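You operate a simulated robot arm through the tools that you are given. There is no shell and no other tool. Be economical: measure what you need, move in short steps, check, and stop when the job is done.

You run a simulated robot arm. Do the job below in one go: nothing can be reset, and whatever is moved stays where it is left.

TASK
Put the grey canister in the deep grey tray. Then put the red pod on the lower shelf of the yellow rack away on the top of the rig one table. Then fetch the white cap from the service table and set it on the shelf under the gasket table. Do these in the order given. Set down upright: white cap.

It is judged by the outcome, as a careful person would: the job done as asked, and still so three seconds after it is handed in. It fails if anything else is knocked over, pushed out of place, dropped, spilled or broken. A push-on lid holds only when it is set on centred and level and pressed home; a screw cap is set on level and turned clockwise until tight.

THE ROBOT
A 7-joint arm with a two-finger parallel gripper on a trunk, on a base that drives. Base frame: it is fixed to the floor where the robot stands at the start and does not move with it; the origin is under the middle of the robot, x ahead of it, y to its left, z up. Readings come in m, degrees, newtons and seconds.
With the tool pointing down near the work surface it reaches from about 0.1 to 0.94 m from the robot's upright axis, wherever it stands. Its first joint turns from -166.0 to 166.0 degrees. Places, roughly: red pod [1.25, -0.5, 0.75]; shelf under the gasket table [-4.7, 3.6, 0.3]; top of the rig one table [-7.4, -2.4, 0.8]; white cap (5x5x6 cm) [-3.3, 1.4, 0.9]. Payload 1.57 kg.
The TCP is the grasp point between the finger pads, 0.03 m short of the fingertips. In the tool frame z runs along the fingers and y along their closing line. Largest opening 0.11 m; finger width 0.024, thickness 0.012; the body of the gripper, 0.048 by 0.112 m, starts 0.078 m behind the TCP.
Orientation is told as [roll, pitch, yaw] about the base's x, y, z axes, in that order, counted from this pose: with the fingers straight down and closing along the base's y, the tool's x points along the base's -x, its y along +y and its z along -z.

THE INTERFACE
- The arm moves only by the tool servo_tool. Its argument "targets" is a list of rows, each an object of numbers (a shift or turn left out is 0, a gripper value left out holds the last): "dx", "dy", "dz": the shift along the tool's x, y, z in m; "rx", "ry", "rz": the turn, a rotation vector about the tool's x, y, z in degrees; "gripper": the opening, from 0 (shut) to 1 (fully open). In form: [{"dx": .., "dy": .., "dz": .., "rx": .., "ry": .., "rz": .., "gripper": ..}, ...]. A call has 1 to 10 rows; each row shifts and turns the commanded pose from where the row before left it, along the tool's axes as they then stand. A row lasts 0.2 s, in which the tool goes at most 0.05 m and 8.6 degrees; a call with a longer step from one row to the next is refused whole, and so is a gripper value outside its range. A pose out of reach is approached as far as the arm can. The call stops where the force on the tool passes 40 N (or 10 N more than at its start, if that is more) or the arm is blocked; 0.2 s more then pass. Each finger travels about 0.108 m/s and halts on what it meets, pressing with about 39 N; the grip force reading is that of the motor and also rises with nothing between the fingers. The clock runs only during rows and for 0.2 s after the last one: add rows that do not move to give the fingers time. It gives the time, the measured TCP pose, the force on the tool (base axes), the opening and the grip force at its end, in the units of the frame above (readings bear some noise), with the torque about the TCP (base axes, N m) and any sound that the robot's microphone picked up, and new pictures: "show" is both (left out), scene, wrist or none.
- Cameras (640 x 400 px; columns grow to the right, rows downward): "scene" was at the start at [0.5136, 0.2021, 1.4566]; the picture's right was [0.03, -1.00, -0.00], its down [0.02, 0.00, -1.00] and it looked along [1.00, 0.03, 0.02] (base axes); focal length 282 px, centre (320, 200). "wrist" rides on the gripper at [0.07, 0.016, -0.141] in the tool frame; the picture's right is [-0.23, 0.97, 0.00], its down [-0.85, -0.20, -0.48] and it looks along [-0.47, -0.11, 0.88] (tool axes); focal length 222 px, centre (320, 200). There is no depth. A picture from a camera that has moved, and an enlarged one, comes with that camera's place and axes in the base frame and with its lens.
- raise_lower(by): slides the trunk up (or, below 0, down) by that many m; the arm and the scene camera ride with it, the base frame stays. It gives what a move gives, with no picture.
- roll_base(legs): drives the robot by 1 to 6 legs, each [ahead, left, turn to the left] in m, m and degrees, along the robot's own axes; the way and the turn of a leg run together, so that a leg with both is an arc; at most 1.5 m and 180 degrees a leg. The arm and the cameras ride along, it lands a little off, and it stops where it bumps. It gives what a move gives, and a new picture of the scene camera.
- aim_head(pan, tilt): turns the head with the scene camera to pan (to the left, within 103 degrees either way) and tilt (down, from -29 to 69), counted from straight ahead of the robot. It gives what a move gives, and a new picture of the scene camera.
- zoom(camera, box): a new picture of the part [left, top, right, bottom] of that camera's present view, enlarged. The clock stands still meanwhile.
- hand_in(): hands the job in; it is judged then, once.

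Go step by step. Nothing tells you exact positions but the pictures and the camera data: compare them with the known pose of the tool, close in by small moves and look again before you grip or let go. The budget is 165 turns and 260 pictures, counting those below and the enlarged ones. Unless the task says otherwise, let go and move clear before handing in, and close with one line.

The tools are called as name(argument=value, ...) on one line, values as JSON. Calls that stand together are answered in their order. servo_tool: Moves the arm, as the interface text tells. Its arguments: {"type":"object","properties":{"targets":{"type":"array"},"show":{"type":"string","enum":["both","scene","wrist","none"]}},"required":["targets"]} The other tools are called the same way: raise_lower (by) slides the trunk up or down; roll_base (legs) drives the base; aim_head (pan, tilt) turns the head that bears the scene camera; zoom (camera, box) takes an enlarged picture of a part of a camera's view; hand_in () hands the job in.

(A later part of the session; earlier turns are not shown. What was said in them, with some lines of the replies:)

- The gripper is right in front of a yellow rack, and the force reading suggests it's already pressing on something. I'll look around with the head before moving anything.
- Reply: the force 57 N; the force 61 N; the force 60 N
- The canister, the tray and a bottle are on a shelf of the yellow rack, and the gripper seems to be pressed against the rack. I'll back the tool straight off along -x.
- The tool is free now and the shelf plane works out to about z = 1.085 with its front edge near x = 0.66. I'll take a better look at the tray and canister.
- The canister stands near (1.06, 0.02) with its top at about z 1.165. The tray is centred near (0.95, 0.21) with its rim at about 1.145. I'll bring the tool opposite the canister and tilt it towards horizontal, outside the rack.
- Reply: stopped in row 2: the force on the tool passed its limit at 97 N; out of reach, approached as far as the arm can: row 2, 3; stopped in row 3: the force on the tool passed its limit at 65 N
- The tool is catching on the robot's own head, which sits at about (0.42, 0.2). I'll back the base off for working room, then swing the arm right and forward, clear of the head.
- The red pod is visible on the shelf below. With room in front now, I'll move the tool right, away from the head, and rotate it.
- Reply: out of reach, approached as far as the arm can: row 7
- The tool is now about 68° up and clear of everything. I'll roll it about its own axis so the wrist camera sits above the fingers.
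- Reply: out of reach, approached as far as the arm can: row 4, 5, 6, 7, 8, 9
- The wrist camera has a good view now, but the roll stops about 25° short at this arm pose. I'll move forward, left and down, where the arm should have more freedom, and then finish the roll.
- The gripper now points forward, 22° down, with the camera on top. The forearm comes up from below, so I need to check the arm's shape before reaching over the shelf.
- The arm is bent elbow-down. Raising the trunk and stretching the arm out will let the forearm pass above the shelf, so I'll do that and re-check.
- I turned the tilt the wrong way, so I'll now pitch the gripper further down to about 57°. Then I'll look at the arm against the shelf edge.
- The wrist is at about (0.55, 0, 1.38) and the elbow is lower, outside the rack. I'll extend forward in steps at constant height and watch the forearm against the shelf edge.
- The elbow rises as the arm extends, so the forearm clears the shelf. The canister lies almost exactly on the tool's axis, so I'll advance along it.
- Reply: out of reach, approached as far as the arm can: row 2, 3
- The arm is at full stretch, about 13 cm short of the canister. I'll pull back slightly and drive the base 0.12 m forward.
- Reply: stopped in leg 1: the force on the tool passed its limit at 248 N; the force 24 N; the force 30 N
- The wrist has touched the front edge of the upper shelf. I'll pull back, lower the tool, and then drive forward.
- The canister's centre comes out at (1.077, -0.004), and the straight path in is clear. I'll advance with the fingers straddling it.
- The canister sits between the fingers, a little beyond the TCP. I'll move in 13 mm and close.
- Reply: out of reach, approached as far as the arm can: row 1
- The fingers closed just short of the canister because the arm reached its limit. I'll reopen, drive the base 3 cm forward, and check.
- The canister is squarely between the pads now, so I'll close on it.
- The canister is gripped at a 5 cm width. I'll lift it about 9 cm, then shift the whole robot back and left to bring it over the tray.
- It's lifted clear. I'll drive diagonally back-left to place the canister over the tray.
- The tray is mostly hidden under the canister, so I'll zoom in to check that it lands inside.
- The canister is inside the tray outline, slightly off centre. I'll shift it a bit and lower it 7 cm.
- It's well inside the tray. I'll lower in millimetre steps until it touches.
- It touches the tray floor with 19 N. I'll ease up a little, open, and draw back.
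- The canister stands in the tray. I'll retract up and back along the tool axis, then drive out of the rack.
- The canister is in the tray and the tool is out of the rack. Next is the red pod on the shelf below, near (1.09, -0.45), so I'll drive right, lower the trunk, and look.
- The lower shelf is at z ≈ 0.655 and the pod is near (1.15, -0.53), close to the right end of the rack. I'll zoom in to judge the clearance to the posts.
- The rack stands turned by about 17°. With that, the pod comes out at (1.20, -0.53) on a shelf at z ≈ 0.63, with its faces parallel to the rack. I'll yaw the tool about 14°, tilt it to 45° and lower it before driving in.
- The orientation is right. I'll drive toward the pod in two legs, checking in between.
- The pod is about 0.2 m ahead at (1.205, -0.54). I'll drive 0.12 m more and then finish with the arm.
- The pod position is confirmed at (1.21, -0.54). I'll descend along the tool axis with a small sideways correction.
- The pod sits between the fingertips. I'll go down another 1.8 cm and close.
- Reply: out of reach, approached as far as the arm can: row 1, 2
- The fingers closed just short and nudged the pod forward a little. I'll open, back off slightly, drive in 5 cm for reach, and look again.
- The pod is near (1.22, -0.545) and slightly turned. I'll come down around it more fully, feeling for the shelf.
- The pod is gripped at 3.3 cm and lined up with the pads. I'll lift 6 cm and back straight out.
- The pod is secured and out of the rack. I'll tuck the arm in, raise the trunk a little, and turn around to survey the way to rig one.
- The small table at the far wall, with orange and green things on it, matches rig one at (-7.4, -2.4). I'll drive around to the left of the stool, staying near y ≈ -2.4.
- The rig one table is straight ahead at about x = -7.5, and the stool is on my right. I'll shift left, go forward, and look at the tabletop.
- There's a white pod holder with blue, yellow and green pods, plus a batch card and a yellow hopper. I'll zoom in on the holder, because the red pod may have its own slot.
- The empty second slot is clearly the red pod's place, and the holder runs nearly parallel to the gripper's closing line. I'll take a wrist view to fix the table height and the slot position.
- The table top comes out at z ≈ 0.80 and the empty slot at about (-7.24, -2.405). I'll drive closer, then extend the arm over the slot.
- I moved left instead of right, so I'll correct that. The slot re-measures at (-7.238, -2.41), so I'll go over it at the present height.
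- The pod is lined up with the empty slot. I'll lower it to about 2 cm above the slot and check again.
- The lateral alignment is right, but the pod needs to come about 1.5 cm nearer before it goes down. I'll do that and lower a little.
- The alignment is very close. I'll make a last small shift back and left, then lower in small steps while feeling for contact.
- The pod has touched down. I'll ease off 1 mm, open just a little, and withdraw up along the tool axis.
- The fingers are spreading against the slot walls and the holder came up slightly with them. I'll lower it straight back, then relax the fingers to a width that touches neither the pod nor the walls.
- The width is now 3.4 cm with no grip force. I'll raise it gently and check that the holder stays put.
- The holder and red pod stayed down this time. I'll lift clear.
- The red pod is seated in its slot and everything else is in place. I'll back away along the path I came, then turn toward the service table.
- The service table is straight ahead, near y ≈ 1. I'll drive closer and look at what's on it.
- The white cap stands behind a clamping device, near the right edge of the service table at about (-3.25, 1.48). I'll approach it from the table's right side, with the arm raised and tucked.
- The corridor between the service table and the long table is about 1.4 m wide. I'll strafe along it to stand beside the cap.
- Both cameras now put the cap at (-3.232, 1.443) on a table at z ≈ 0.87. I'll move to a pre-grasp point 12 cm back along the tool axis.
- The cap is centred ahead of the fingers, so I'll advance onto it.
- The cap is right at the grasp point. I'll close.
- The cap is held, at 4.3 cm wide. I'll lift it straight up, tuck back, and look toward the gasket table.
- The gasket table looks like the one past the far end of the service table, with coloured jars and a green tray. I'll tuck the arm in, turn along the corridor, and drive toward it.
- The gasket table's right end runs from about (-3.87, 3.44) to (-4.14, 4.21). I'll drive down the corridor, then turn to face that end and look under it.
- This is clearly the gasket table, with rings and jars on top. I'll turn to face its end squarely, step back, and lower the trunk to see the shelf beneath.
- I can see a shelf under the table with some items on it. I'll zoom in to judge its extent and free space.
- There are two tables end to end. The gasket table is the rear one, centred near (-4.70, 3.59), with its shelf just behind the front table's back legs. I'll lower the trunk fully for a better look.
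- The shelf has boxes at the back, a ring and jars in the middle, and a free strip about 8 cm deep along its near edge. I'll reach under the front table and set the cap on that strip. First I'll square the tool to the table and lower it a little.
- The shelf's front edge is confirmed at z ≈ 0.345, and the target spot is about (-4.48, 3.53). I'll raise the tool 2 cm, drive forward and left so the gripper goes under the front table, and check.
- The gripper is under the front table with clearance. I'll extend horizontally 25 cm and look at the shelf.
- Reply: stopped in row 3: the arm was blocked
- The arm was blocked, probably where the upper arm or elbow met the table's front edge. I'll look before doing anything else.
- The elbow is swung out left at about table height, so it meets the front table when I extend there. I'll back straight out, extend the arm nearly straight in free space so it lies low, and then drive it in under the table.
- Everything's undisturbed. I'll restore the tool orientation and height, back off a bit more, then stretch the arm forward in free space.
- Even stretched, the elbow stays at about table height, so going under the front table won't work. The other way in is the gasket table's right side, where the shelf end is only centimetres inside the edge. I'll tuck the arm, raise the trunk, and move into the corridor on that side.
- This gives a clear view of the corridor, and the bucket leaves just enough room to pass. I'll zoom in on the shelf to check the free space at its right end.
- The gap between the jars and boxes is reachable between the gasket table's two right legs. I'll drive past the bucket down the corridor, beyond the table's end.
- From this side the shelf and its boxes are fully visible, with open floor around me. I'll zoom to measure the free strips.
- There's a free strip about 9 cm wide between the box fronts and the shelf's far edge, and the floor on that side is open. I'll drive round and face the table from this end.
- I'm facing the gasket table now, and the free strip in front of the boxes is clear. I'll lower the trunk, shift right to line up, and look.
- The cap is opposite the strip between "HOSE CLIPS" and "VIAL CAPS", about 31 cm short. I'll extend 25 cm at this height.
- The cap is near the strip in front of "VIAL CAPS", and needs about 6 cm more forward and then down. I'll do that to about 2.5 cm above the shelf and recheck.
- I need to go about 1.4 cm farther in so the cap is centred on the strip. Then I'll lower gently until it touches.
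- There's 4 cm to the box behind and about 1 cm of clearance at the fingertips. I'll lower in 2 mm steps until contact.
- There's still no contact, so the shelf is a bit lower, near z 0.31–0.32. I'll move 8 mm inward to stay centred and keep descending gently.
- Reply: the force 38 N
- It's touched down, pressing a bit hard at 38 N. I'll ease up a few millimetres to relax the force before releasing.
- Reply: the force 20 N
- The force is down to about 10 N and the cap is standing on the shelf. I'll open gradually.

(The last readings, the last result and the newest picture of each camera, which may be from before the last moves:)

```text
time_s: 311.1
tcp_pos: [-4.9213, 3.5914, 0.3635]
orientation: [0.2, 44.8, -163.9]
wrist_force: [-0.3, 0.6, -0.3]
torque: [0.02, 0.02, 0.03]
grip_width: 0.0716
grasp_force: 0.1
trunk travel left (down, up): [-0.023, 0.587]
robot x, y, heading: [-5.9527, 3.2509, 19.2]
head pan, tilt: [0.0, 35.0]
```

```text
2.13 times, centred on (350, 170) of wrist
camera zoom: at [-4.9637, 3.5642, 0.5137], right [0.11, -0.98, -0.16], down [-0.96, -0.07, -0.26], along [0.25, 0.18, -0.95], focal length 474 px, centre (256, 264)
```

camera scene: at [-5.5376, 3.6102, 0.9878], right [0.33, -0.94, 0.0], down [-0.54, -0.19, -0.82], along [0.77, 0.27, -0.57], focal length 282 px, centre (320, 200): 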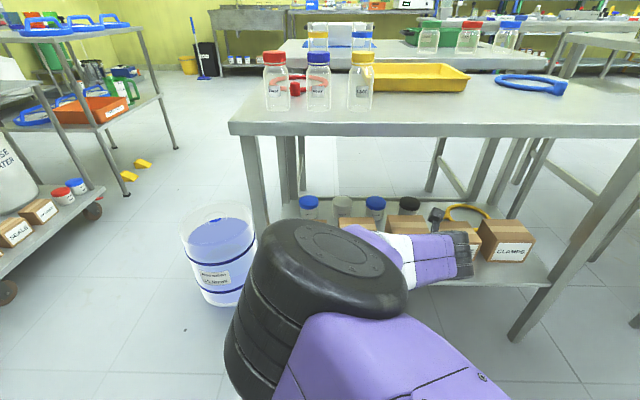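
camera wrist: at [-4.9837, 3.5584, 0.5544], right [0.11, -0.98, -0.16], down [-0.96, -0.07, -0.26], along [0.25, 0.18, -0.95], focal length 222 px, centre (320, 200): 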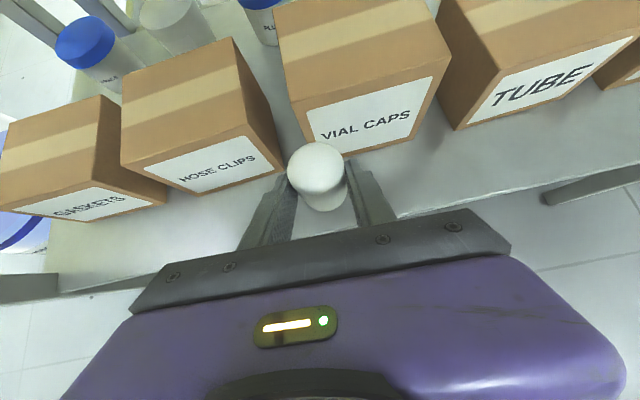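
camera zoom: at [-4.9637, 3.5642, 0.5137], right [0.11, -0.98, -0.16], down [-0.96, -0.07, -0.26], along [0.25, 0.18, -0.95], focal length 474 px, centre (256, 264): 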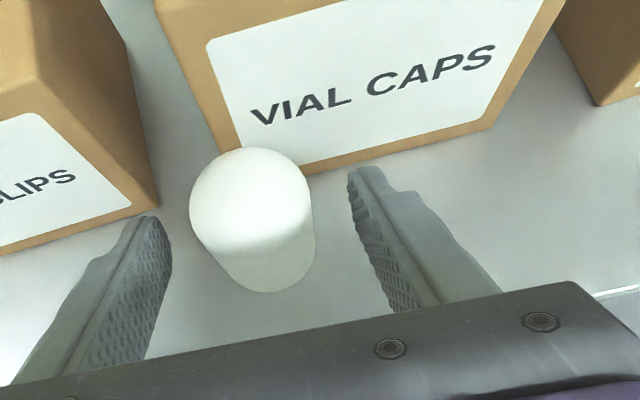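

The cap stands upright on the shelf with the fingers clear on both sides. I'll withdraw along the tool axis and back the robot off.

servo_tool(targets=[{"dz": -0.025}, {"dz": -0.03}, {"dz": -0.03}, {"dx": -0.02, "dz": -0.03}, {"dx": -0.025, "dz": -0.025}, {}], show="wrist")

roll_base(legs=[[-0.35, 0, 0]])

aim_head(pan=0, tilt=20)

zoom(camera="scene", box=[240, 120, 560, 320])

```text
time_s: 312.5
tcp_pos: [-5.0467, 3.556, 0.4321]
orientation: [0.2, 44.7, -163.9]
wrist_force: [0.5, 0.1, 0.2]
torque: [0.01, -0.01, 0.01]
grip_width: 0.0717
grasp_force: 0.1
trunk travel left (down, up): [-0.023, 0.587]
robot x, y, heading: [-5.9616, 3.2511, 19.3]
head pan, tilt: [0.0, 35.0]
camera wrist: at [-5.0893, 3.5274, 0.5824], right [0.11, -0.98, -0.16], down [-0.96, -0.07, -0.26], along [0.25, 0.18, -0.95], focal length 222 px, centre (320, 200)
```

wrist: 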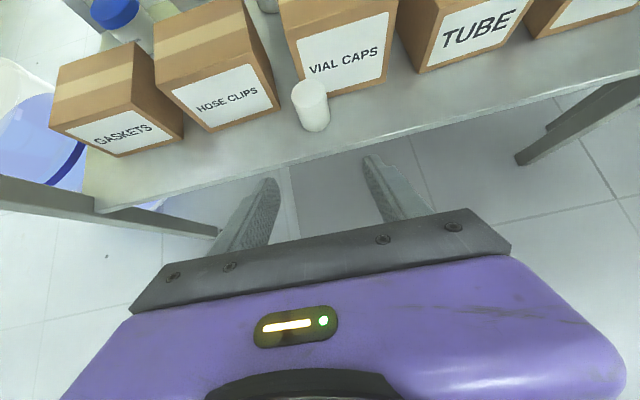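

```text
time_s: 314.8
tcp_pos: [-5.3801, 3.4371, 0.432]
orientation: [0.1, 44.8, -164.1]
wrist_force: [-0.1, 1.0, 0.7]
torque: [0.03, 0.06, 0.02]
grip_width: 0.072
grasp_force: 0.0
trunk travel left (down, up): [-0.023, 0.587]
robot x, y, heading: [-6.2954, 3.1338, 19.5]
head pan, tilt: [0.0, 35.0]
camera scene: at [-5.8721, 3.4927, 0.9878], right [0.33, -0.94, 0.0], down [-0.54, -0.19, -0.82], along [0.77, 0.27, -0.57], focal length 282 px, centre (320, 200)
```

scene: 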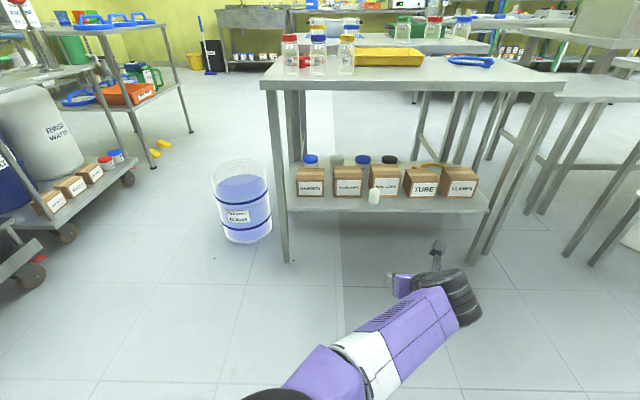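

```text
time_s: 315.5
tcp_pos: [-5.3806, 3.4355, 0.4316]
orientation: [0.2, 44.8, -164.1]
wrist_force: [0.3, 0.0, -0.5]
torque: [0.01, 0.01, 0.0]
grip_width: 0.0714
grasp_force: 0.0
trunk travel left (down, up): [-0.023, 0.587]
robot x, y, heading: [-6.2907, 3.1343, 19.2]
head pan, tilt: [0.0, 20.0]
camera scene: at [-5.8674, 3.4943, 1.0116], right [0.33, -0.94, 0.0], down [-0.32, -0.11, -0.94], along [0.89, 0.31, -0.34], focal length 282 px, centre (320, 200)
```

scene: 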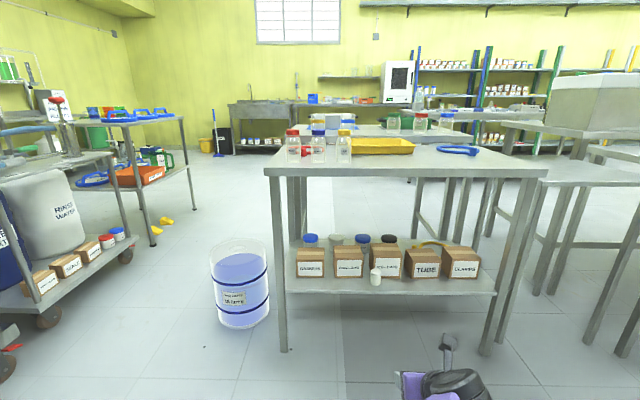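

```text
2.00 times, centred on (400, 220) of scene
camera zoom: at [-5.8674, 3.4943, 1.0116], right [0.33, -0.94, 0.0], down [-0.32, -0.11, -0.94], along [0.89, 0.31, -0.34], focal length 564 px, centre (160, 160)
```

zoom: 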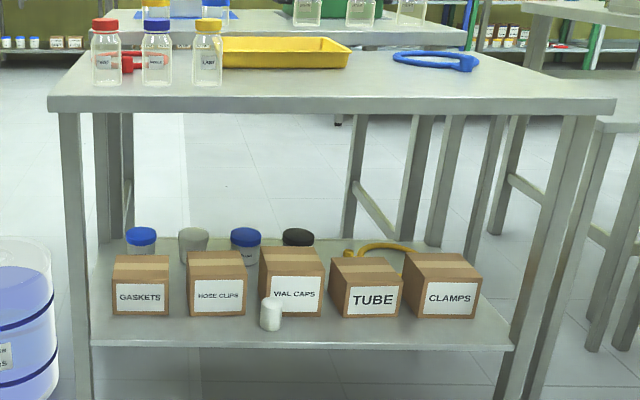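

The white cap stands upright on the gasket-table shelf with nothing around it disturbed. The canister and the red pod were set down earlier and the gripper is empty and clear, so I'm handing in.

hand_in()

```text
The job is handed in.
```

The job is done and handed in: the canister is in the grey tray, the red pod is in its holder slot on the rig one table, and the white cap is upright on the shelf under the gasket table. On the way the arm bumped the yellow rack's upper shelf and the table in front of the gasket table, and the pod holder was briefly lifted about 1 cm; I saw nothing displaced.
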